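You operate a simulated robot arm through the tools that you are given. There is no shell and no other tool.

You run a simulated robot arm. Do the job below in one go: nothing can be reset, and whatever is moved stays where it is left.

Task
Put the yellow-strip carriage back in service at the SERVICE mark.
Fine: stop block off the rail and on the tools drawer's mat first; crank the carriage to the mark, push the plunger in, then switch the carriage on: its lamp shows green.

Only the result counts: the job must be done as asked and must still hold three seconds after the hand-in. Knocking over, shifting, dropping, spilling or breaking anything else fails it.

Robot
A 7-joint arm with a two-finger gripper, fixed in place. Base frame: the origin is on the floor under the middle of its stand, x ahead of it, y to its left, z up. Lengths are in m, angles in degrees, forces in N, time in s.
With the tool pointing down near the work surface it reaches from about 0.32 to 0.76 m from the base axis. Its first joint turns from -166.0 to 166.0 degrees. Payload 1.71 kg.
The tool frame sits at the grasp point between the pads (the TCP): z along the fingers, y along the line on which they close. The tips reach 0.02 m beyond it. The gripper opens to 0.096 m; its body begins 0.113 m behind the TCP.
Orientation is told as [roll, pitch, yaw] about the base's x, y, z axes, in that order, counted from this pose: with the fingers straight down and closing along the base's y, the tool's x points along the base's -x, its y along +y and its z along -z.

Tools
- The arm moves only by the tool send_rows. Its argument "moves" is a list of rows, each an object (a shift or turn left out is 0, a gripper value left out holds the last) with "translation": the shift along the tool's x, y, z in m, a list of three; "angular": the turn, a rotation vector about the tool's x, y, z in degrees, a list of three. In form: [{"translation": [x, y, z], "angular": [rx, ry, rz]}, ...]. A call has 1 to 20 rows; each row is the pose to reach, as a shift and turn from the pose commanded when the call began, along the tool's axes at that moment. "gripper" is the gripper command, from -1 (fully open) to 1 (shut), values between in proportion, set as the call begins (left out, the last holds). Each row takes 0.2 s and may step no farther than 0.05 m and 8.6 degrees from the row before; otherwise, or with a gripper value out of range, the whole call is refused. Where a pose cannot be reached the arm comes as near as it can. A force on the tool above 70 N (or 10 N above the force at the start of the call, whichever is more), or a blocked arm, ends the call early, and 0.2 s more pass. Each finger travels about 0.153 m/s and halts on what it meets, pressing with about 24 N; the grip force reading is that of the motor and also rises with nothing between the fingers. The clock runs only during rows and for 0.2 s after the last one: add rows that repeat a pose to give the fingers time. The reply holds the time, the measured pose of the TCP, the force on the tool along the base axes, the opening and the grip force, in the units named above and with some noise, with the torque about the TCP (base axes, N m) and any sound that the robot's microphone picked up, and new pictures: "views" is both (left out), scene, wrist or none.
- Cameras (640 x 400 px; columns grow to the right, rows downward): "scene" is fixed at [0.3951, -0.6411, 1.1931]; the picture's right is [0.97, -0.25, 0.00], its down [-0.05, -0.17, -0.98] and it looks along [0.25, 0.95, -0.18] (base axes); focal length 277 px, centre (320, 200). "wrist" rides on the gripper at [0.066, 0.014, -0.145] in the tool frame; the picture's right is [-0.21, 0.98, 0.00], its down [-0.88, -0.18, -0.45] and it looks along [-0.44, -0.09, 0.90] (tool axes); focal length 275 px, centre (320, 200). There is no depth. A picture from a camera that has moved, and an enlarged one, comes with that camera's place and axes in the base frame and with its lens. The place of the scene camera against the robot may be out by one fixed shift of up to 0.012 m in any direction.
- lift_body(by): moves the trunk up (or, below 0, down) by that many m; the arm rides with it, the base frame stays. It gives what a move gives, with no picture.
- enlarge(camera, box): a new picture of the part [left, top, right, bottom] of that camera's present view, enlarged. No time passes.
- job_done(): hands the job in; it is judged then, once.

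Nothing tells you positions but the pictures and the camera data. Unless the task says otherwise, let go and move clear before handing in.

The tools are called after "Request:" by a JSON object that holds its "name" and its "arguments". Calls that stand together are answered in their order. send_rows: Moves the arm, as the interface text tells. Its arguments: {"type":"object","properties":{"moves":{"type":"array","items":{"type":"object","properties":{"translation":{"type":"array","items":{"type":"number"}},"angular":{"type":"array","items":{"type":"number"}}}}},"gripper":{"type":"number"},"views":{"type":"string","enum":["both","scene","wrist","none"]}},"required":["moves"]} The other tools are called the same way: lift_body (by) moves the trunk up or down; enlarge (camera, box) takes an enlarged picture of a part of a camera's view; job_done () hands the job in.

At the start:

```text
time_s: 0.0
eef_pos: [0.4328, 0.3653, 1.3189]
tool_rot: [0.0, 0.1, 0.0]
ft_force: [-0.9, 0.1, -0.2]
moment: [0.0, 0.02, 0.02]
opening: 0.0959
grip_force: 0.1
trunk travel left (down, up): [-0.275, 0.111]
```

scene: 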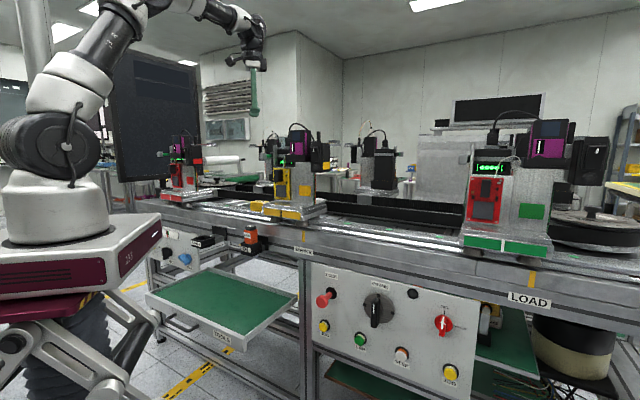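
wrist: 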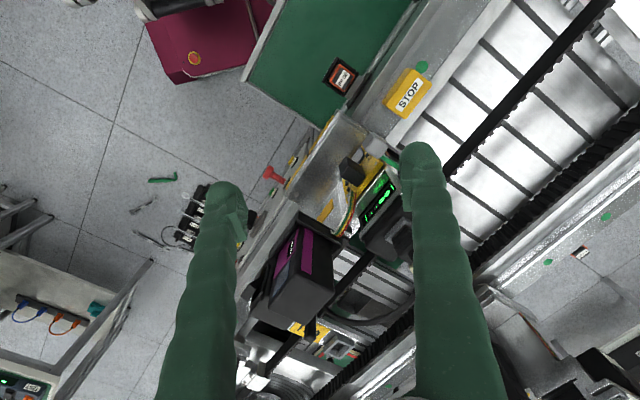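

I see a linear rail with several carriages (a yellow-strip one in the middle), an open drawer with a green mat, and a control panel with knobs. First I'll look closer at the details before moving anything.

Request:
{"name": "enlarge", "arguments": {"camera": "scene", "box": [140, 100, 340, 225]}}

Request:
{"name": "enlarge", "arguments": {"camera": "scene", "box": [140, 200, 340, 325]}}

Request:
{"name": "enlarge", "arguments": {"camera": "scene", "box": [300, 250, 540, 400]}}

Request:
{"name": "enlarge", "arguments": {"camera": "scene", "box": [400, 90, 640, 240]}}

Request:
{"name": "enlarge", "arguments": {"camera": "wrist", "box": [240, 50, 480, 200]}}

Request:
{"name": "enlarge", "arguments": {"camera": "wrist", "box": [220, 150, 460, 300]}}

```text
3.20 times, centred on (240, 162) of scene
camera zoom: at [0.3951, -0.6411, 1.1931], right [0.97, -0.25, 0.0], down [-0.05, -0.17, -0.98], along [0.25, 0.95, -0.18], focal length 887 px, centre (576, 320)
```

zoom: 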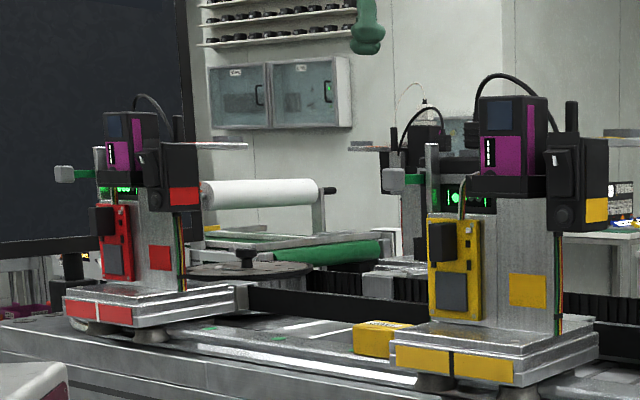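

```text
3.20 times, centred on (240, 262) of scene
camera zoom: at [0.3951, -0.6411, 1.1931], right [0.97, -0.25, 0.0], down [-0.05, -0.17, -0.98], along [0.25, 0.95, -0.18], focal length 887 px, centre (576, 0)
```

zoom: 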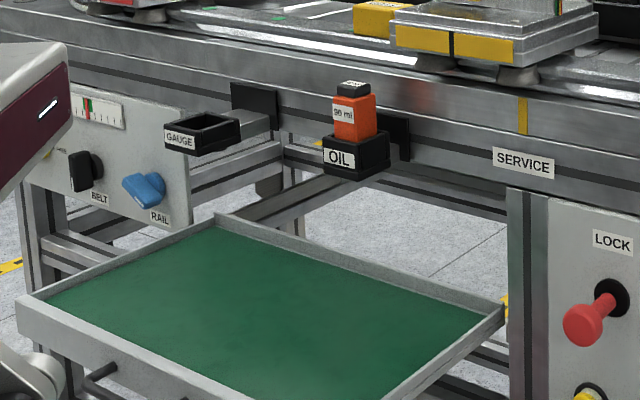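

```text
2.67 times, centred on (420, 325) of scene
camera zoom: at [0.3951, -0.6411, 1.1931], right [0.97, -0.25, 0.0], down [-0.05, -0.17, -0.98], along [0.25, 0.95, -0.18], focal length 739 px, centre (53, -133)
```

zoom: 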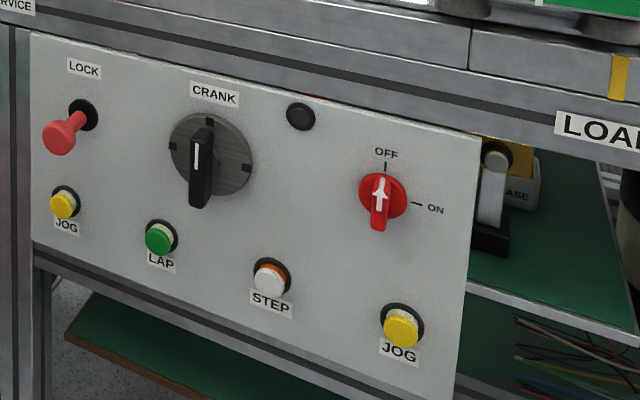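

```text
2.67 times, centred on (520, 165) of scene
camera zoom: at [0.3951, -0.6411, 1.1931], right [0.97, -0.25, 0.0], down [-0.05, -0.17, -0.98], along [0.25, 0.95, -0.18], focal length 739 px, centre (-213, 293)
```

zoom: 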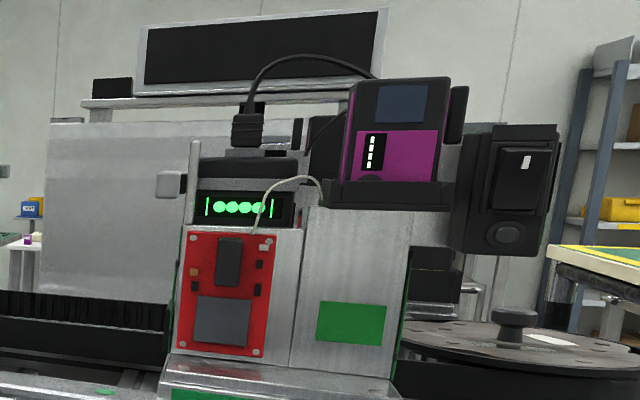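

```text
2.67 times, centred on (360, 125) of wrist
camera zoom: at [0.3673, 0.3778, 1.4637], right [0.21, 0.98, 0.0], down [0.88, -0.18, 0.44], along [0.43, -0.09, -0.9], focal length 734 px, centre (213, 400)
```

zoom: 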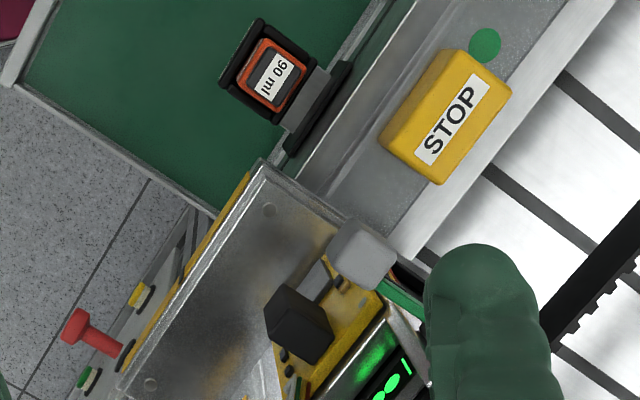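

```text
2.67 times, centred on (340, 225) of wrist
camera zoom: at [0.3673, 0.3778, 1.4637], right [0.21, 0.98, 0.0], down [0.88, -0.18, 0.44], along [0.43, -0.09, -0.9], focal length 734 px, centre (267, 133)
```

zoom: 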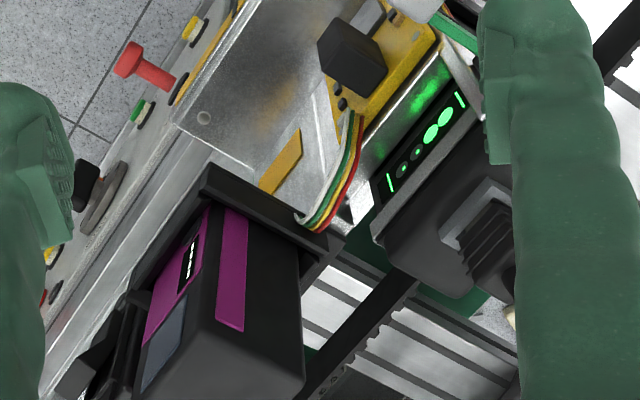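

I can make out the STOP block at about (0.44, 0.51, 0.96) on the rail, left of the yellow-strip carriage, and the panel with LOCK plunger (out), CRANK and OFF/ON. I'll zoom in further on the carriage switch, the marks and the drawer before moving.

Request:
{"name": "enlarge", "arguments": {"camera": "scene", "box": [260, 120, 340, 170]}}

Request:
{"name": "enlarge", "arguments": {"camera": "scene", "box": [250, 190, 346, 250]}}

Request:
{"name": "enlarge", "arguments": {"camera": "scene", "box": [300, 260, 460, 360]}}

Request:
{"name": "enlarge", "arguments": {"camera": "scene", "box": [140, 220, 260, 295]}}

Request:
{"name": "enlarge", "arguments": {"camera": "scene", "box": [560, 110, 640, 160]}}

Request:
{"name": "enlarge", "arguments": {"camera": "scene", "box": [440, 220, 568, 300]}}

Request:
{"name": "enlarge", "arguments": {"camera": "scene", "box": [150, 125, 230, 175]}}

```text
8.00 times, centred on (300, 145) of scene
camera zoom: at [0.3951, -0.6411, 1.1931], right [0.97, -0.25, 0.0], down [-0.05, -0.17, -0.98], along [0.25, 0.95, -0.18], focal length 2218 px, centre (480, 640)
```

zoom: 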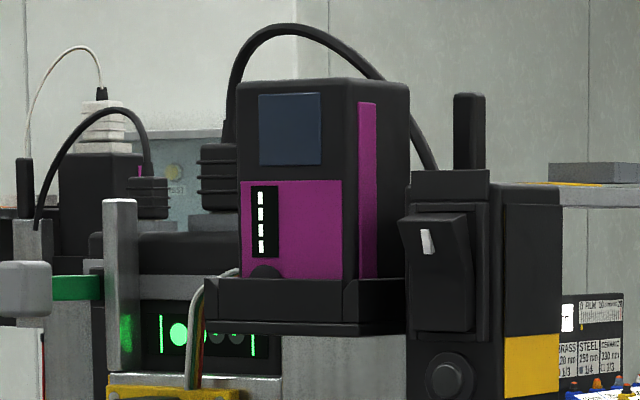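

```text
6.67 times, centred on (298, 220) of scene
camera zoom: at [0.3951, -0.6411, 1.1931], right [0.97, -0.25, 0.0], down [-0.05, -0.17, -0.98], along [0.25, 0.95, -0.18], focal length 1848 px, centre (467, 67)
```

zoom: 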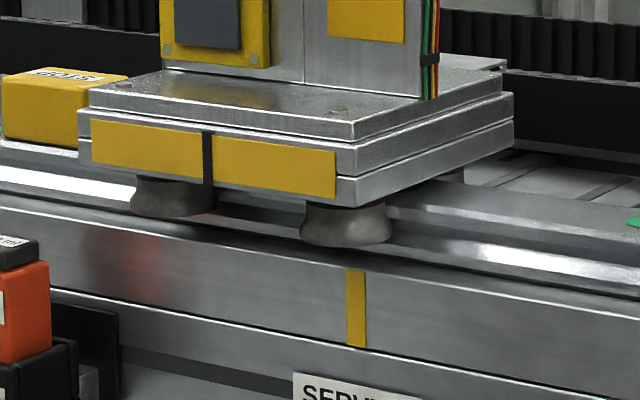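

```text
4.00 times, centred on (380, 310) of scene
camera zoom: at [0.3951, -0.6411, 1.1931], right [0.97, -0.25, 0.0], down [-0.05, -0.17, -0.98], along [0.25, 0.95, -0.18], focal length 1109 px, centre (80, -240)
```

zoom: 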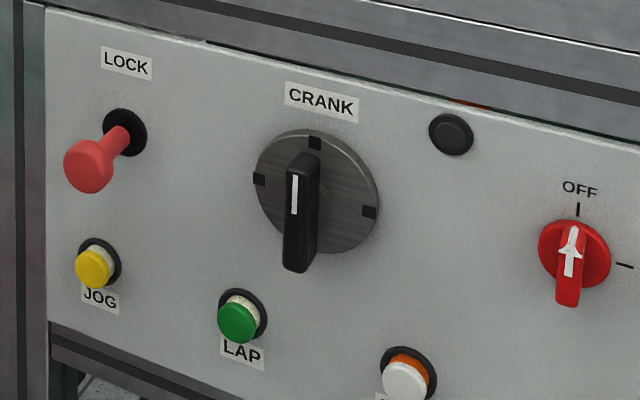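

```text
5.33 times, centred on (200, 258) of scene
camera zoom: at [0.3951, -0.6411, 1.1931], right [0.97, -0.25, 0.0], down [-0.05, -0.17, -0.98], along [0.25, 0.95, -0.18], focal length 1478 px, centre (960, -107)
```

zoom: 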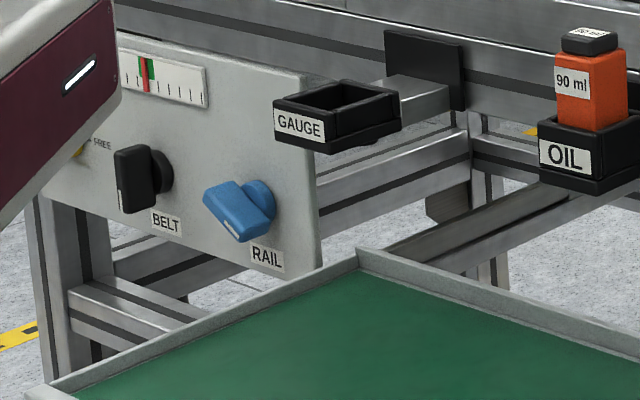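

```text
8.00 times, centred on (600, 135) of scene
camera zoom: at [0.3951, -0.6411, 1.1931], right [0.97, -0.25, 0.0], down [-0.05, -0.17, -0.98], along [0.25, 0.95, -0.18], focal length 2218 px, centre (-1920, 720)
```

zoom: 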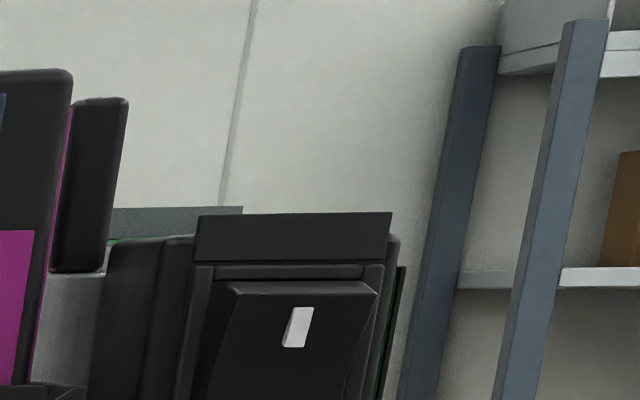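

```text
5.00 times, centred on (504, 260) of scene
camera zoom: at [0.3951, -0.6411, 1.1931], right [0.97, -0.25, 0.0], down [-0.05, -0.17, -0.98], along [0.25, 0.95, -0.18], focal length 1386 px, centre (-600, -100)
```

zoom: 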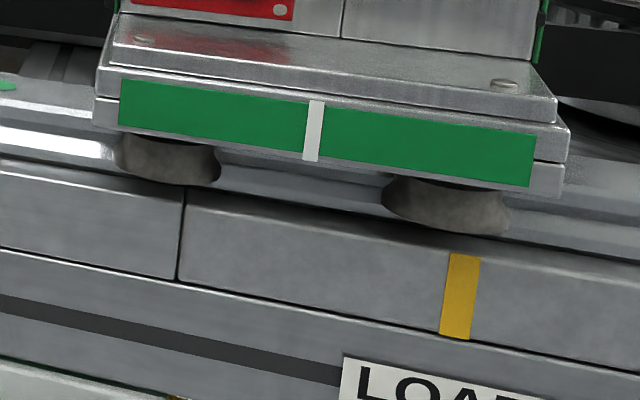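

```text
8.00 times, centred on (190, 150) of scene
camera zoom: at [0.3951, -0.6411, 1.1931], right [0.97, -0.25, 0.0], down [-0.05, -0.17, -0.98], along [0.25, 0.95, -0.18], focal length 2218 px, centre (1360, 600)
```

zoom: 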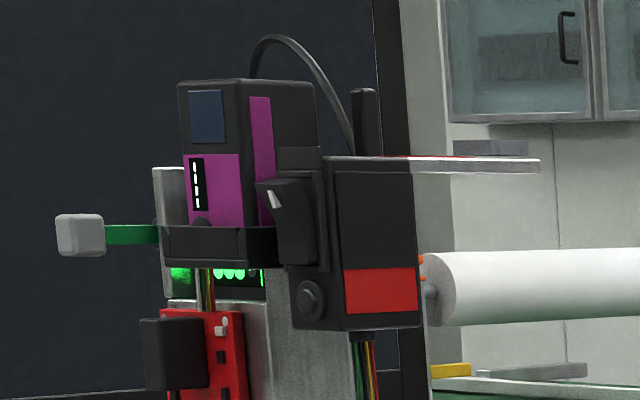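

I take the rail to run at about 45° in the base frame (toward LOAD is roughly (+0.7, −0.7)), with the yellow carriage about 9 cm short of the SERVICE tick. I'll first move the gripper back from the carriage, turned square to the rail, to get a good look at the STOP block.

Request:
{"name": "send_rows", "arguments": {"moves": [{"translation": [0.012, 0.012, 0], "angular": [0, 0, 7.5]}, {"translation": [0.024, 0.024, 0], "angular": [0, 0, 15]}, {"translation": [0.036, 0.036, 0], "angular": [0, 0, 22.5]}, {"translation": [0.048, 0.048, 0], "angular": [0, 0, 30]}, {"translation": [0.06, 0.06, 0], "angular": [0, 0, 37.5]}, {"translation": [0.07, 0.069, 0], "angular": [0, 0, 45]}, {"translation": [0.07, 0.069, 0], "angular": [0, 0, 45]}], "gripper": -1}}

```text
time_s: 1.6
eef_pos: [0.3453, 0.4323, 1.3227]
tool_rot: [0.6, -0.7, -45.0]
ft_force: [0.1, 0.1, 0.4]
moment: [0.0, -0.02, 0.01]
opening: 0.0959
grip_force: 0.0
trunk travel left (down, up): [-0.275, 0.111]
camera wrist: at [0.3052, 0.487, 1.4688], right [0.84, 0.55, 0.01], down [0.48, -0.75, 0.45], along [0.26, -0.37, -0.89], focal length 275 px, centre (320, 200)
```

scene: 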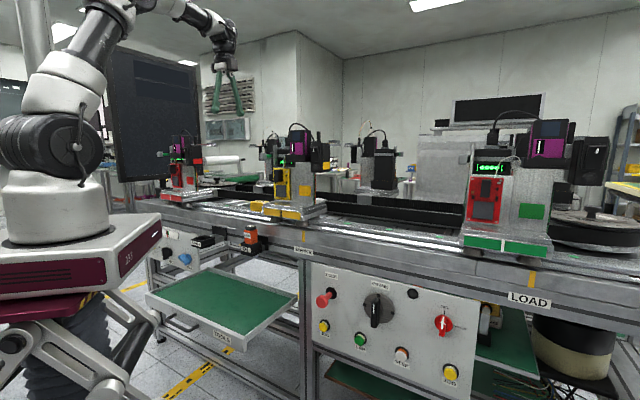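
wrist: 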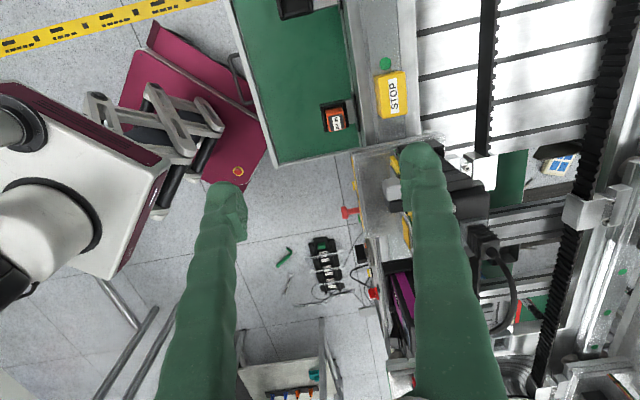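

The wrist view now shows the STOP block, the oil bottle and the tools drawer from above. I'll zoom in to measure the block, drawer and neighbouring parts.

Request:
{"name": "enlarge", "arguments": {"camera": "wrist", "box": [220, 0, 460, 150]}}

Request:
{"name": "enlarge", "arguments": {"camera": "wrist", "box": [330, 40, 458, 120]}}

Request:
{"name": "enlarge", "arguments": {"camera": "wrist", "box": [330, 120, 554, 260]}}

```text
2.67 times, centred on (340, 75) of wrist
camera zoom: at [0.3052, 0.487, 1.4688], right [0.84, 0.55, 0.01], down [0.48, -0.75, 0.45], along [0.26, -0.37, -0.89], focal length 734 px, centre (267, 533)
```

zoom: 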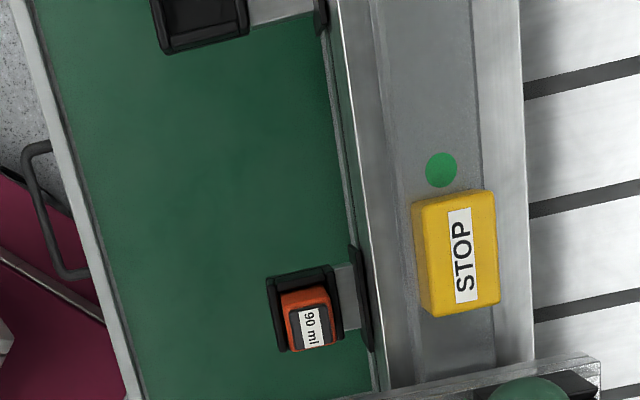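

```text
5.00 times, centred on (394, 80) of wrist
camera zoom: at [0.3052, 0.487, 1.4688], right [0.84, 0.55, 0.01], down [0.48, -0.75, 0.45], along [0.26, -0.37, -0.89], focal length 1376 px, centre (-50, 800)
```

zoom: 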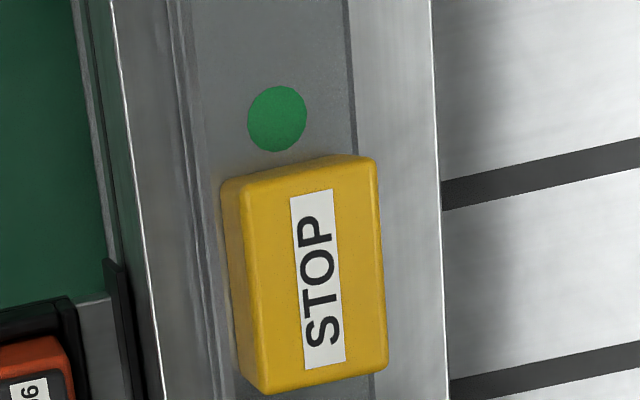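

```text
2.86 times, centred on (442, 190) of wrist
camera zoom: at [0.3052, 0.487, 1.4688], right [0.84, 0.55, 0.01], down [0.48, -0.75, 0.45], along [0.26, -0.37, -0.89], focal length 786 px, centre (-29, 229)
```

zoom: 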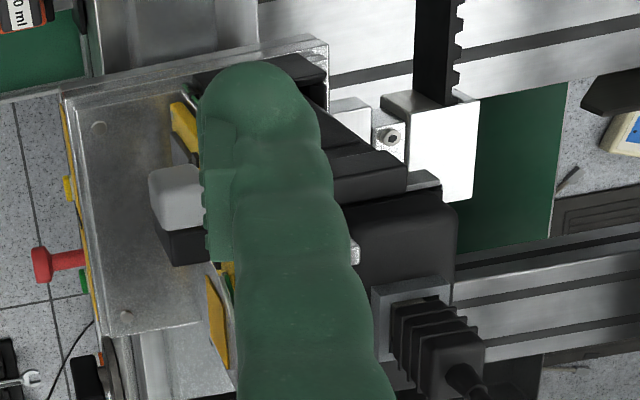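

The block is about 7 × 5 cm with its long side along the rail, at about (0.445, 0.514), top near z 0.965; the drawer mat spans roughly 0.39–0.62 m out in front of the rail at z≈0.61. Next I move over the block, still high, to refine its position.

Request:
{"name": "send_rows", "arguments": {"moves": [{"translation": [0, 0.04, 0.01]}, {"translation": [0, 0.08, 0.03]}, {"translation": [0, 0.12, 0.06]}, {"translation": [0, 0.125, 0.1]}, {"translation": [0, 0.125, 0.1]}]}}

```text
time_s: 2.8
eef_pos: [0.4325, 0.5201, 1.2273]
tool_rot: [0.6, -0.6, -44.9]
ft_force: [0.3, 0.8, 0.0]
moment: [-0.02, 0.0, -0.02]
opening: 0.096
grip_force: 0.1
trunk travel left (down, up): [-0.275, 0.111]
camera wrist: at [0.3949, 0.5751, 1.3727], right [0.84, 0.55, 0.01], down [0.48, -0.75, 0.45], along [0.25, -0.37, -0.89], focal length 275 px, centre (320, 200)
```

scene: 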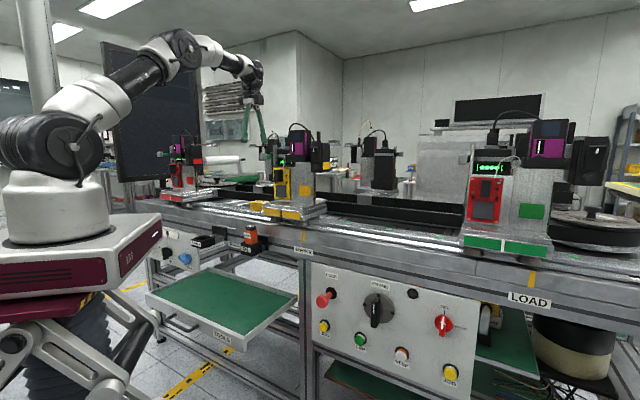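
wrist: 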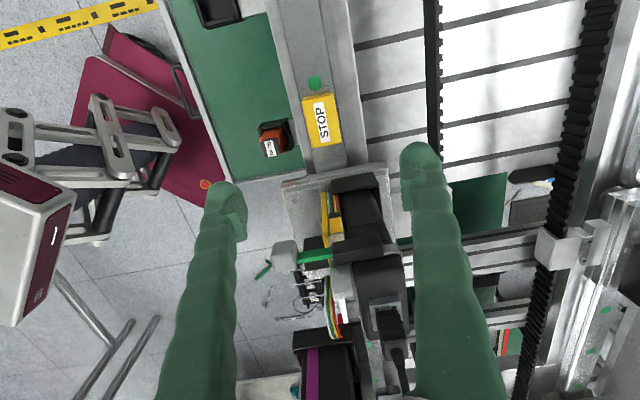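

The gripper is now almost directly over the STOP block. I'll zoom in to fine-tune before descending.

Request:
{"name": "enlarge", "arguments": {"camera": "wrist", "box": [256, 60, 384, 140]}}

Request:
{"name": "enlarge", "arguments": {"camera": "wrist", "box": [240, 150, 432, 270]}}

Request:
{"name": "enlarge", "arguments": {"camera": "scene", "box": [220, 90, 348, 170]}}

```text
5.00 times, centred on (320, 100) of wrist
camera zoom: at [0.3949, 0.5751, 1.3727], right [0.84, 0.55, 0.01], down [0.48, -0.75, 0.45], along [0.25, -0.37, -0.89], focal length 1376 px, centre (320, 700)
```

zoom: 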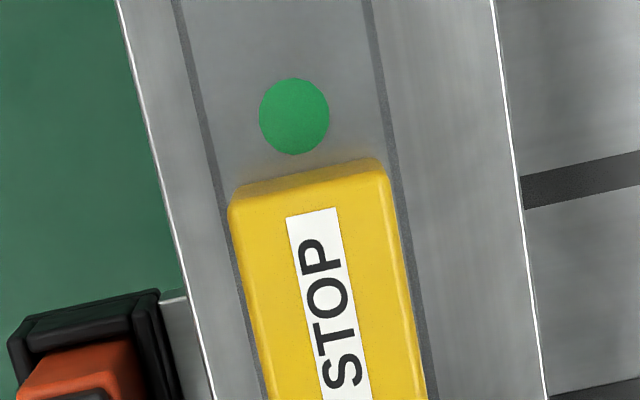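

```text
3.33 times, centred on (336, 210) of wrist
camera zoom: at [0.3949, 0.5751, 1.3727], right [0.84, 0.55, 0.01], down [0.48, -0.75, 0.45], along [0.25, -0.37, -0.89], focal length 918 px, centre (267, 167)
```

zoom: 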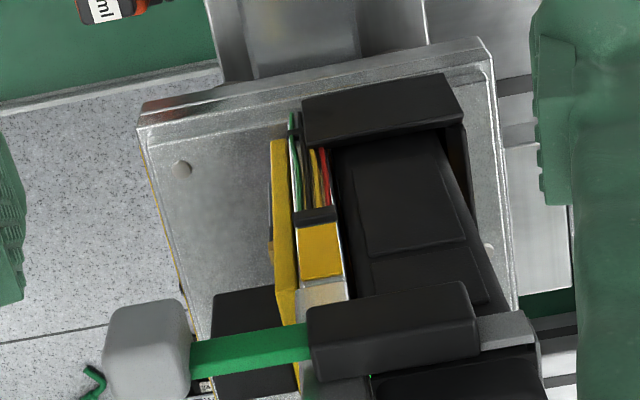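

```text
5.00 times, centred on (284, 130) of scene
camera zoom: at [0.3951, -0.6411, 1.1931], right [0.97, -0.25, 0.0], down [-0.05, -0.17, -0.98], along [0.25, 0.95, -0.18], focal length 1386 px, centre (500, 550)
```

zoom: 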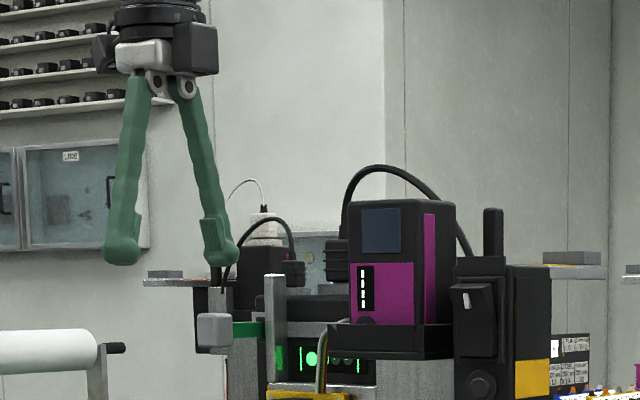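

I'll check the lower end of the block, next to the carriage plate.

Request:
{"name": "enlarge", "arguments": {"camera": "wrist", "box": [266, 90, 394, 170]}}

```text
5.00 times, centred on (330, 130) of wrist
camera zoom: at [0.3949, 0.5751, 1.3727], right [0.84, 0.55, 0.01], down [0.48, -0.75, 0.45], along [0.25, -0.37, -0.89], focal length 1376 px, centre (270, 550)
```

zoom: 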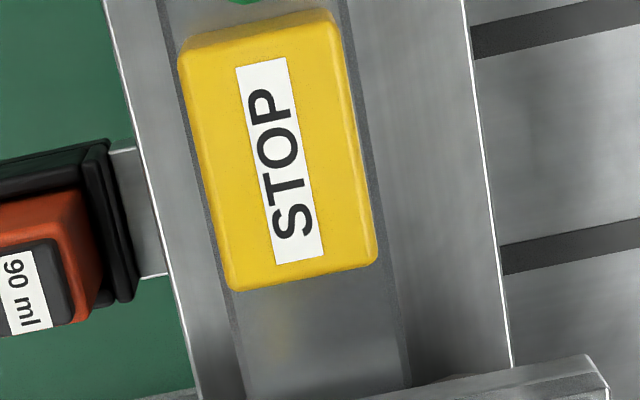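

The block is centred about 1 cm toward the carriage from the current tool axis, and free of the carriage plate by a couple of centimetres. I'll descend to about z 1.06 and check again.

Request:
{"name": "send_rows", "arguments": {"moves": [{"translation": [-0.008, 0.002, 0.04]}, {"translation": [-0.008, 0.002, 0.08]}, {"translation": [-0.008, 0.002, 0.12]}, {"translation": [-0.008, 0.002, 0.16]}, {"translation": [-0.008, 0.002, 0.16]}]}}

```text
time_s: 4.0
eef_pos: [0.4411, 0.5171, 1.0669]
tool_rot: [0.5, -0.5, -45.0]
ft_force: [0.7, 0.5, -0.2]
moment: [0.03, 0.02, 0.02]
opening: 0.0961
grip_force: 0.0
trunk travel left (down, up): [-0.275, 0.111]
camera wrist: at [0.4031, 0.5716, 1.2123], right [0.84, 0.55, 0.01], down [0.48, -0.75, 0.45], along [0.26, -0.37, -0.89], focal length 275 px, centre (320, 200)
```

scene: 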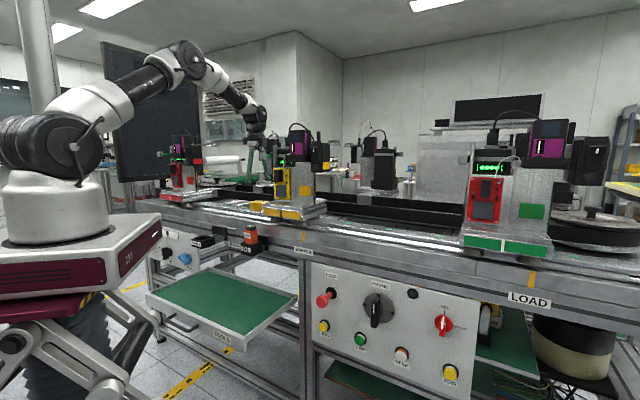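
wrist: 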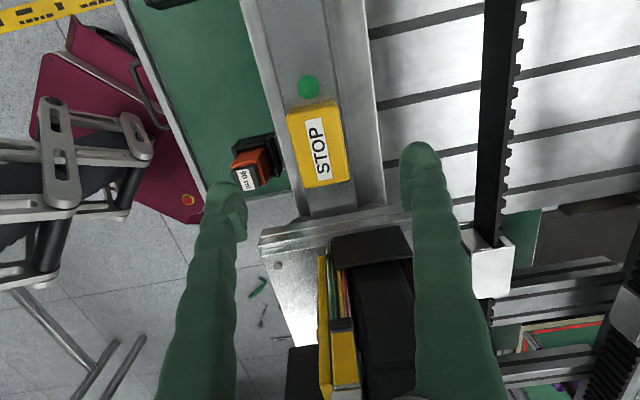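

The gripper is centred on the block within a few millimetres (block top ≈ z 0.974). I'll descend to z≈0.967 with a light check for contact.

Request:
{"name": "send_rows", "arguments": {"moves": [{"translation": [0.002, 0, 0.04]}, {"translation": [0.002, 0, 0.07]}, {"translation": [0.002, 0, 0.09]}, {"translation": [0.002, 0, 0.1]}, {"translation": [0.002, 0, 0.1]}]}}

```text
time_s: 5.2
eef_pos: [0.4411, 0.5208, 0.9659]
tool_rot: [0.6, -0.6, -45.1]
ft_force: [0.5, -0.2, 0.3]
moment: [-0.01, 0.02, 0.01]
opening: 0.0959
grip_force: 0.3
trunk travel left (down, up): [-0.275, 0.111]
camera wrist: at [0.4025, 0.5758, 1.1096], right [0.84, 0.55, 0.01], down [0.48, -0.75, 0.45], along [0.26, -0.37, -0.89], focal length 275 px, centre (320, 200)
```

scene: 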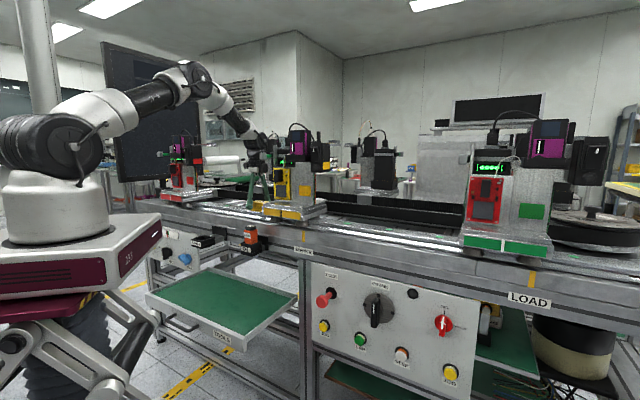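
wrist: 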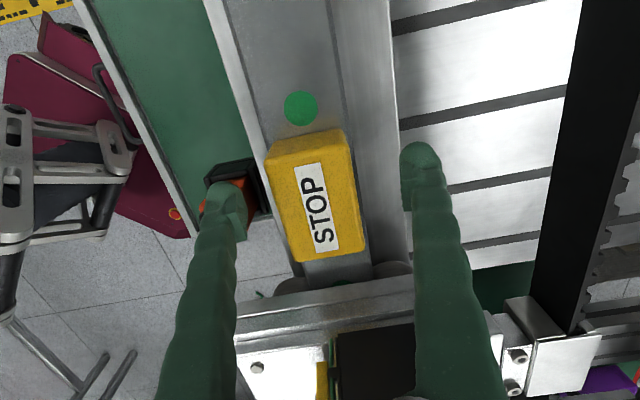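

The fingers straddle the block nicely with no contact force. Closing the gripper now.

Request:
{"name": "send_rows", "arguments": {"moves": [{"translation": [0, 0, 0]}, {"translation": [0, 0, 0]}, {"translation": [0, 0, 0]}, {"translation": [0, 0, 0]}], "gripper": 1}}

```text
time_s: 6.2
eef_pos: [0.4423, 0.5202, 0.9645]
tool_rot: [0.5, -0.4, -45.0]
ft_force: [0.7, 0.6, 0.3]
moment: [0.03, 0.04, 0.03]
opening: 0.0458
grip_force: 24.1
trunk travel left (down, up): [-0.275, 0.111]
camera wrist: at [0.4025, 0.5759, 1.1097], right [0.84, 0.55, 0.01], down [0.48, -0.75, 0.45], along [0.26, -0.37, -0.89], focal length 275 px, centre (320, 200)
```

scene: 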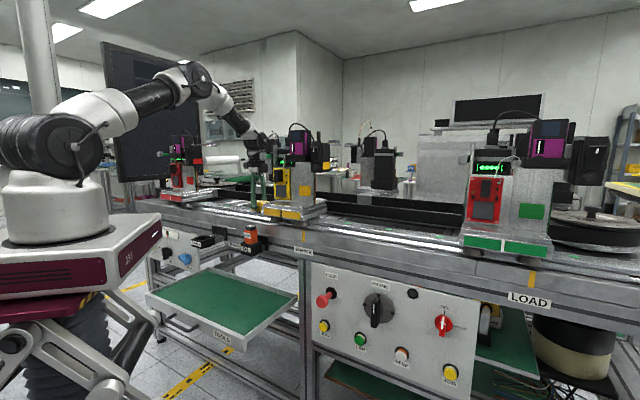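
wrist: 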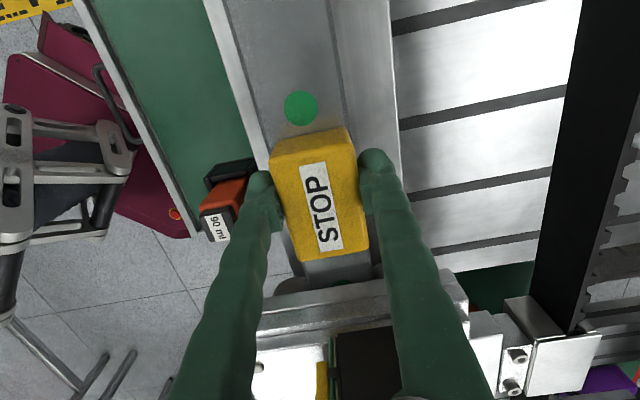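

The block is held firmly (opening 0.046). I'll lift it straight up, then carry it out over the tools drawer between the GAUGE tray and the OIL bottle.

Request:
{"name": "send_rows", "arguments": {"moves": [{"translation": [0, 0, -0.03]}, {"translation": [0, 0, -0.07]}, {"translation": [0.002, 0, -0.11]}, {"translation": [0.008, -0.01, -0.14]}, {"translation": [0.02, -0.05, -0.14]}, {"translation": [0.032, -0.09, -0.14]}, {"translation": [0.044, -0.13, -0.14]}, {"translation": [0.055, -0.17, -0.14]}, {"translation": [0.055, -0.21, -0.14]}, {"translation": [0.055, -0.21, -0.14]}]}}

```text
time_s: 8.4
eef_pos: [0.2531, 0.4077, 1.101]
tool_rot: [0.5, -0.5, -45.0]
ft_force: [0.1, 0.2, -2.3]
moment: [0.0, 0.02, 0.01]
opening: 0.0459
grip_force: 24.3
trunk travel left (down, up): [-0.275, 0.111]
camera wrist: at [0.2136, 0.4626, 1.2459], right [0.84, 0.55, 0.01], down [0.48, -0.75, 0.45], along [0.26, -0.37, -0.89], focal length 275 px, centre (320, 200)
```

scene: 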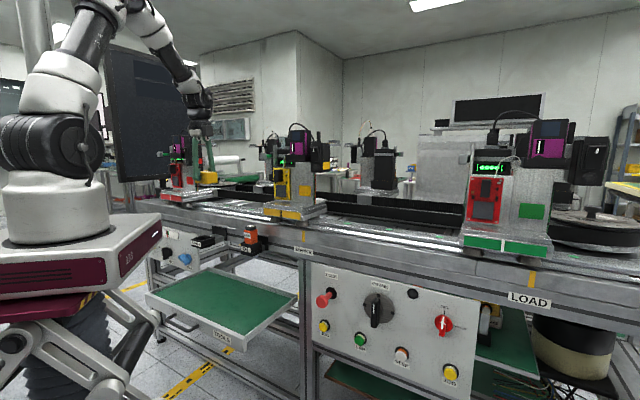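
wrist: 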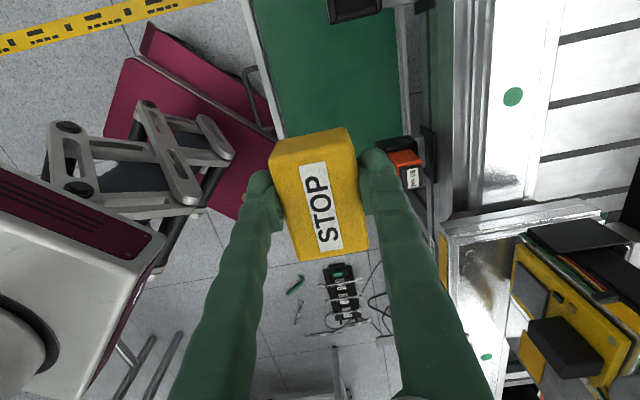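

The block (about 0.23 kg) hangs over the drawer mat, clear of the GAUGE and OIL holders. I'll lower the trunk 0.2 m to bring the arm down comfortably.

Request:
{"name": "lift_body", "arguments": {"by": -0.2}}

```text
time_s: 10.6
eef_pos: [0.2519, 0.4087, 0.9014]
tool_rot: [0.6, -0.5, -45.1]
ft_force: [0.6, -0.7, -2.5]
moment: [0.02, 0.02, -0.01]
opening: 0.0458
grip_force: 24.3
trunk travel left (down, up): [-0.075, 0.311]
```

Request:
{"name": "send_rows", "arguments": {"moves": [{"translation": [0, 0, 0.04]}, {"translation": [0, 0, 0.08]}, {"translation": [0, 0, 0.12]}, {"translation": [0, 0, 0.15]}, {"translation": [0, 0, 0.15]}]}}

```text
time_s: 11.8
eef_pos: [0.2549, 0.4066, 0.7492]
tool_rot: [0.6, -0.5, -45.0]
ft_force: [0.3, 0.6, -2.1]
moment: [-0.01, 0.01, 0.03]
opening: 0.046
grip_force: 23.7
trunk travel left (down, up): [-0.075, 0.311]
camera wrist: at [0.216, 0.4618, 0.8941], right [0.84, 0.55, 0.01], down [0.48, -0.75, 0.45], along [0.26, -0.37, -0.89], focal length 275 px, centre (320, 200)
```

scene: 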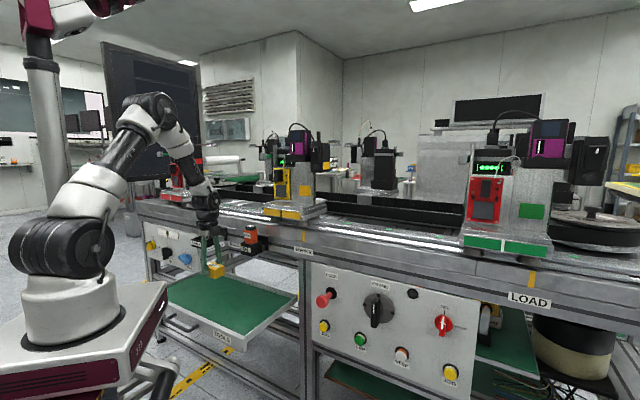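
wrist: 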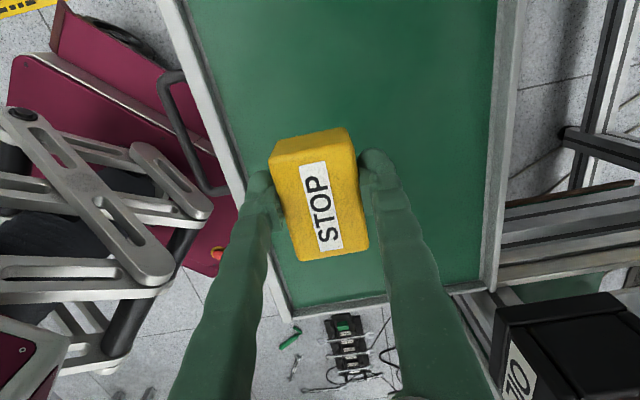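

The block is above the mat with about 10 cm to the front rim. I'll descend further and watch the force for touchdown.

Request:
{"name": "send_rows", "arguments": {"moves": [{"translation": [0, 0, 0.03]}, {"translation": [0, 0, 0.06]}, {"translation": [0, 0, 0.075]}, {"translation": [0, 0, 0.075]}]}}

Request:
{"name": "enlarge", "arguments": {"camera": "scene", "box": [140, 220, 300, 320]}}

```text
time_s: 12.8
eef_pos: [0.2554, 0.4074, 0.6738]
tool_rot: [0.6, -0.5, -45.0]
ft_force: [-0.2, -0.4, -2.5]
moment: [0.02, 0.0, 0.03]
opening: 0.0458
grip_force: 23.8
trunk travel left (down, up): [-0.075, 0.311]
camera wrist: at [0.2155, 0.4628, 0.8186], right [0.84, 0.55, 0.01], down [0.48, -0.75, 0.45], along [0.26, -0.37, -0.89], focal length 275 px, centre (320, 200)
```

scene: 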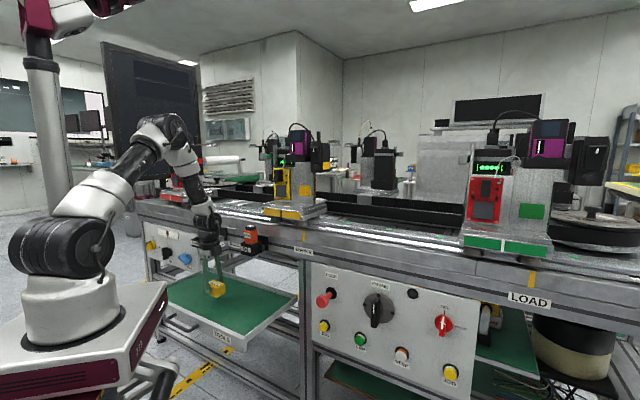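
wrist: 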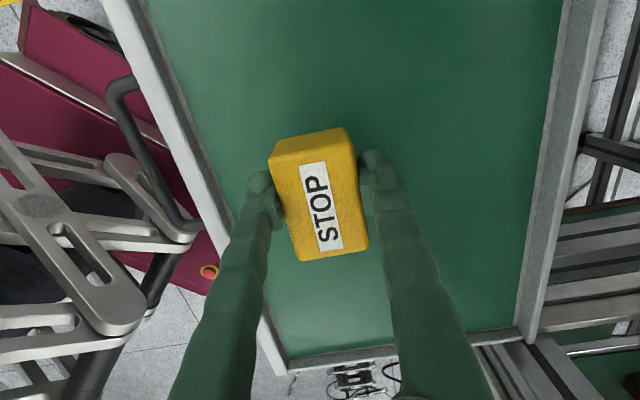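

```text
4.00 times, centred on (220, 270) of scene
camera zoom: at [0.3951, -0.6411, 1.1931], right [0.97, -0.25, 0.0], down [-0.05, -0.17, -0.98], along [0.25, 0.95, -0.18], focal length 1109 px, centre (720, -80)
```

zoom: 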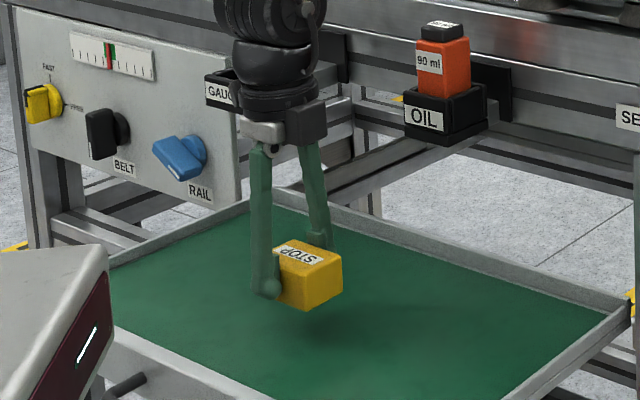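

Still free of contact; the mat is a few centimetres below the block. I continue in small steps.

Request:
{"name": "send_rows", "arguments": {"moves": [{"translation": [0, 0, 0.008]}, {"translation": [0, 0, 0.016]}, {"translation": [0, 0, 0.016]}], "views": "none"}}

Request:
{"name": "enlarge", "arguments": {"camera": "scene", "box": [180, 260, 260, 310]}}

```text
time_s: 13.6
eef_pos: [0.2544, 0.4089, 0.6595]
tool_rot: [0.7, -0.7, -45.0]
ft_force: [0.7, 0.3, -2.3]
moment: [-0.03, 0.0, 0.0]
opening: 0.0459
grip_force: 24.1
trunk travel left (down, up): [-0.075, 0.311]
```

```text
8.00 times, centred on (220, 285) of scene
camera zoom: at [0.3951, -0.6411, 1.1931], right [0.97, -0.25, 0.0], down [-0.05, -0.17, -0.98], along [0.25, 0.95, -0.18], focal length 2218 px, centre (1120, -480)
```

zoom: 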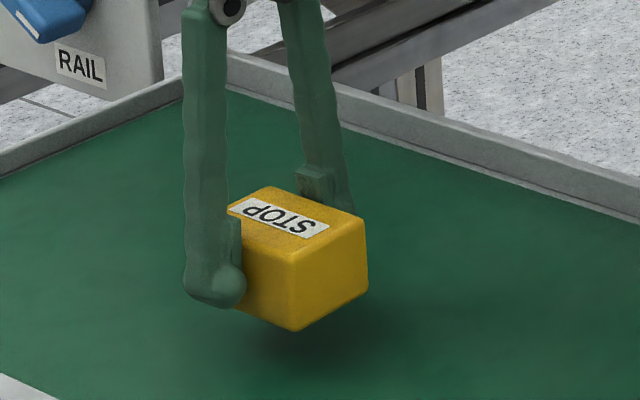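

Request:
{"name": "send_rows", "arguments": {"moves": [{"translation": [0, 0, 0.006]}, {"translation": [0, 0, 0.01]}, {"translation": [0, 0, 0.01]}], "views": "none"}}

Request:
{"name": "enlarge", "arguments": {"camera": "scene", "box": [180, 260, 260, 310]}}

```text
time_s: 14.4
eef_pos: [0.2554, 0.4084, 0.6503]
tool_rot: [0.5, -0.6, -44.9]
ft_force: [-0.3, 0.1, -1.8]
moment: [0.03, -0.01, 0.03]
opening: 0.0459
grip_force: 23.8
trunk travel left (down, up): [-0.075, 0.311]
```

```text
8.00 times, centred on (220, 285) of scene
camera zoom: at [0.3951, -0.6411, 1.1931], right [0.97, -0.25, 0.0], down [-0.05, -0.17, -0.98], along [0.25, 0.95, -0.18], focal length 2218 px, centre (1120, -480)
```

zoom: 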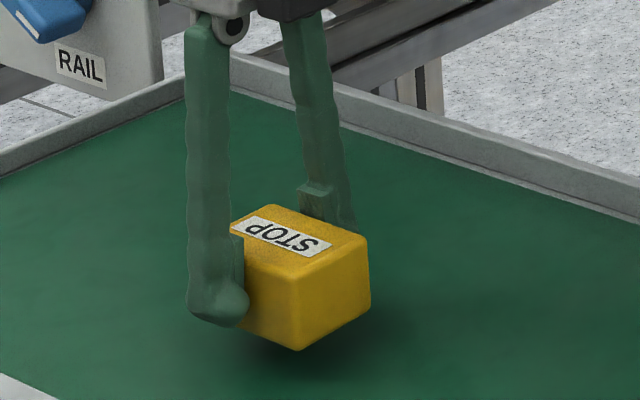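

Request:
{"name": "send_rows", "arguments": {"moves": [{"translation": [0, 0, 0.005]}, {"translation": [0, 0, 0.005]}], "views": "none"}}

Request:
{"name": "enlarge", "arguments": {"camera": "scene", "box": [180, 260, 260, 310]}}

```text
time_s: 15.0
eef_pos: [0.2549, 0.4082, 0.6466]
tool_rot: [0.6, -0.5, -45.0]
ft_force: [-0.4, -0.8, -2.5]
moment: [0.01, 0.01, 0.02]
opening: 0.0459
grip_force: 24.0
trunk travel left (down, up): [-0.075, 0.311]
```

```text
8.00 times, centred on (220, 285) of scene
camera zoom: at [0.3951, -0.6411, 1.1931], right [0.97, -0.25, 0.0], down [-0.05, -0.17, -0.98], along [0.25, 0.95, -0.18], focal length 2218 px, centre (1120, -480)
```

zoom: 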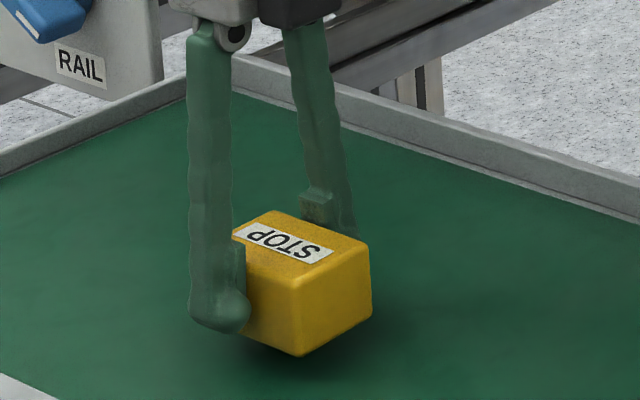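

Request:
{"name": "send_rows", "arguments": {"moves": [{"translation": [0, 0, 0.005]}, {"translation": [0, 0, 0.005]}], "views": "none"}}

Request:
{"name": "send_rows", "arguments": {"moves": [{"translation": [0, 0, 0.004]}, {"translation": [0, 0, 0.004]}], "views": "none"}}

Request:
{"name": "enlarge", "arguments": {"camera": "scene", "box": [180, 260, 260, 310]}}

```text
time_s: 15.6
eef_pos: [0.2544, 0.4079, 0.6421]
tool_rot: [0.7, -0.6, -45.0]
ft_force: [-0.3, 0.6, -1.7]
moment: [0.0, 0.0, 0.02]
opening: 0.0457
grip_force: 23.7
trunk travel left (down, up): [-0.075, 0.311]
```

```text
time_s: 16.2
eef_pos: [0.2562, 0.4095, 0.6371]
tool_rot: [0.6, -0.6, -45.0]
ft_force: [-0.4, -0.8, -1.9]
moment: [0.02, -0.01, 0.0]
opening: 0.0457
grip_force: 23.9
trunk travel left (down, up): [-0.075, 0.311]
```

```text
8.00 times, centred on (220, 285) of scene
camera zoom: at [0.3951, -0.6411, 1.1931], right [0.97, -0.25, 0.0], down [-0.05, -0.17, -0.98], along [0.25, 0.95, -0.18], focal length 2218 px, centre (1120, -480)
```

zoom: 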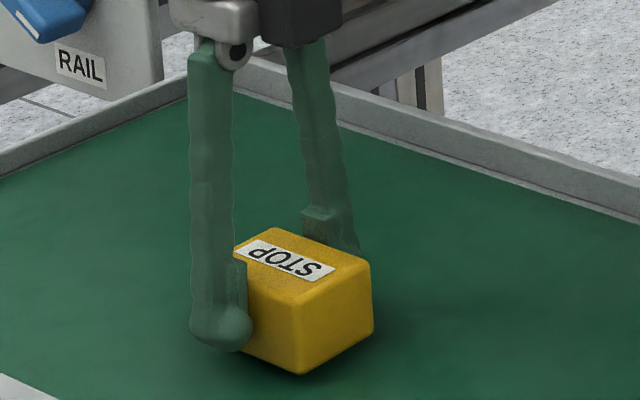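

Request:
{"name": "send_rows", "arguments": {"moves": [{"translation": [0, 0, 0.003]}, {"translation": [0, 0, 0.003]}], "views": "none"}}

Request:
{"name": "send_rows", "arguments": {"moves": [{"translation": [0, 0, 0.003]}, {"translation": [0, 0, 0.003]}], "views": "none"}}

Request:
{"name": "enlarge", "arguments": {"camera": "scene", "box": [180, 260, 260, 310]}}

```text
time_s: 16.8
eef_pos: [0.2566, 0.4093, 0.6346]
tool_rot: [0.6, -0.6, -45.0]
ft_force: [-0.3, -0.3, -1.1]
moment: [0.01, -0.01, 0.01]
opening: 0.0458
grip_force: 24.2
trunk travel left (down, up): [-0.075, 0.311]
```

```text
time_s: 17.4
eef_pos: [0.2561, 0.4071, 0.6315]
tool_rot: [0.7, -0.6, -44.9]
ft_force: [0.4, 0.1, -0.8]
moment: [0.0, 0.02, 0.01]
opening: 0.0461
grip_force: 23.8
trunk travel left (down, up): [-0.075, 0.311]
```

```text
8.00 times, centred on (220, 285) of scene
camera zoom: at [0.3951, -0.6411, 1.1931], right [0.97, -0.25, 0.0], down [-0.05, -0.17, -0.98], along [0.25, 0.95, -0.18], focal length 2218 px, centre (1120, -480)
```

zoom: 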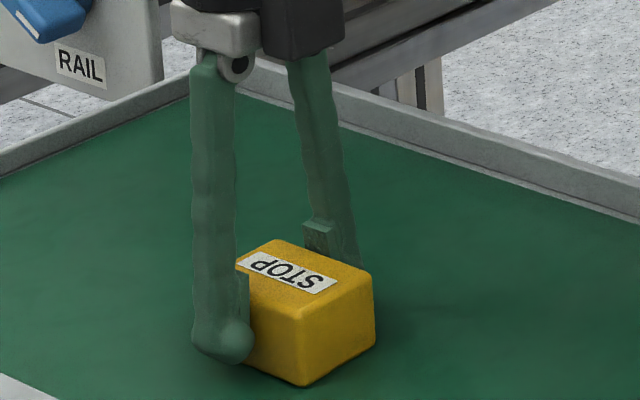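

Request:
{"name": "send_rows", "arguments": {"moves": [{"translation": [0, 0, 0.002]}, {"translation": [0, 0, 0.002]}], "views": "none"}}

Request:
{"name": "enlarge", "arguments": {"camera": "scene", "box": [180, 260, 260, 310]}}

Request:
{"name": "enlarge", "arguments": {"camera": "wrist", "box": [160, 80, 480, 280]}}

```text
time_s: 18.0
eef_pos: [0.257, 0.4085, 0.6289]
tool_rot: [0.7, -0.5, -45.0]
ft_force: [-3.9, 3.0, 20.0]
moment: [-0.2, -0.03, -0.16]
opening: 0.0459
grip_force: 23.8
trunk travel left (down, up): [-0.075, 0.311]
```

```text
8.00 times, centred on (220, 285) of scene
camera zoom: at [0.3951, -0.6411, 1.1931], right [0.97, -0.25, 0.0], down [-0.05, -0.17, -0.98], along [0.25, 0.95, -0.18], focal length 2218 px, centre (1120, -480)
```

zoom: 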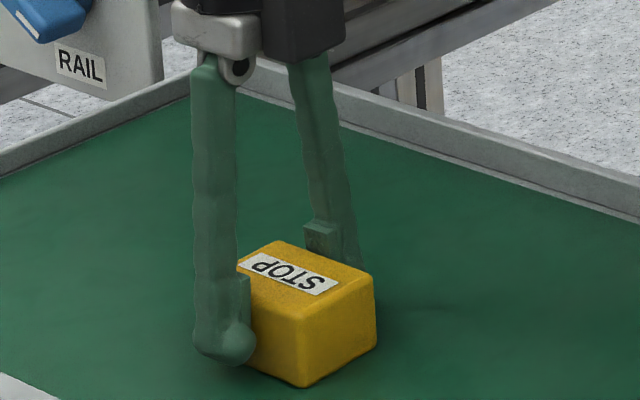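

```text
2.00 times, centred on (320, 180) of wrist
camera zoom: at [0.2176, 0.4623, 0.7749], right [0.84, 0.55, 0.02], down [0.48, -0.75, 0.45], along [0.26, -0.37, -0.89], focal length 551 px, centre (320, 240)
```

zoom: 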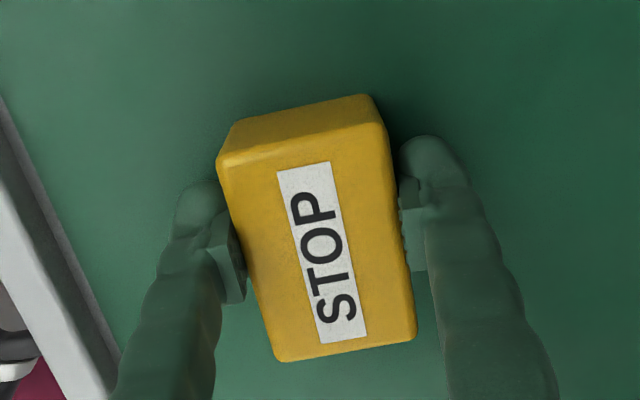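

Touchdown: 20 N upward. I'll ease up slightly and open the gripper.

Request:
{"name": "send_rows", "arguments": {"moves": [{"translation": [0, 0, -0.0015]}, {"translation": [0, 0, -0.0015]}], "views": "none"}}

Request:
{"name": "send_rows", "arguments": {"moves": [{"translation": [0, 0, 0]}, {"translation": [0, 0, 0]}, {"translation": [0, 0, 0]}], "gripper": -1}}

```text
time_s: 18.6
eef_pos: [0.2575, 0.4071, 0.63]
tool_rot: [0.7, -0.5, -44.8]
ft_force: [-2.3, 5.0, 8.0]
moment: [0.29, 0.11, -0.01]
opening: 0.0457
grip_force: 24.2
trunk travel left (down, up): [-0.075, 0.311]
```

```text
time_s: 19.4
eef_pos: [0.257, 0.4079, 0.6286]
tool_rot: [0.7, -0.5, -45.1]
ft_force: [0.5, 0.3, 0.0]
moment: [-0.01, 0.03, 0.02]
opening: 0.096
grip_force: 0.1
trunk travel left (down, up): [-0.075, 0.311]
camera wrist: at [0.218, 0.4622, 0.7747], right [0.84, 0.55, 0.01], down [0.48, -0.75, 0.45], along [0.26, -0.37, -0.89], focal length 275 px, centre (320, 200)
```

scene: 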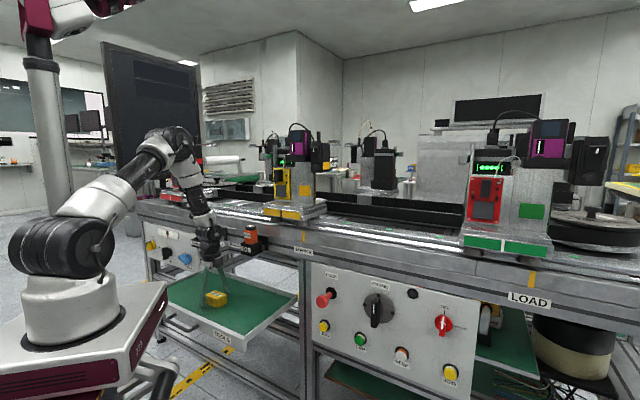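
wrist: 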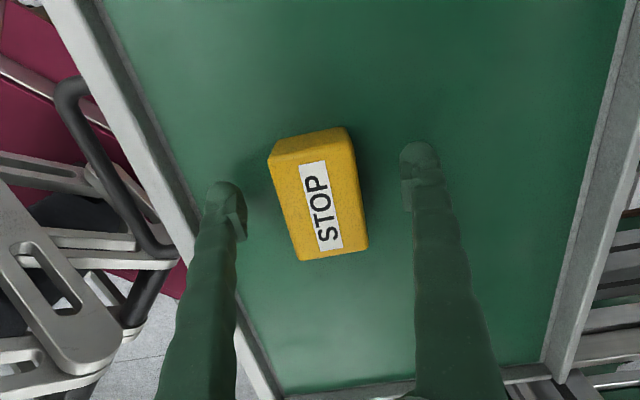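

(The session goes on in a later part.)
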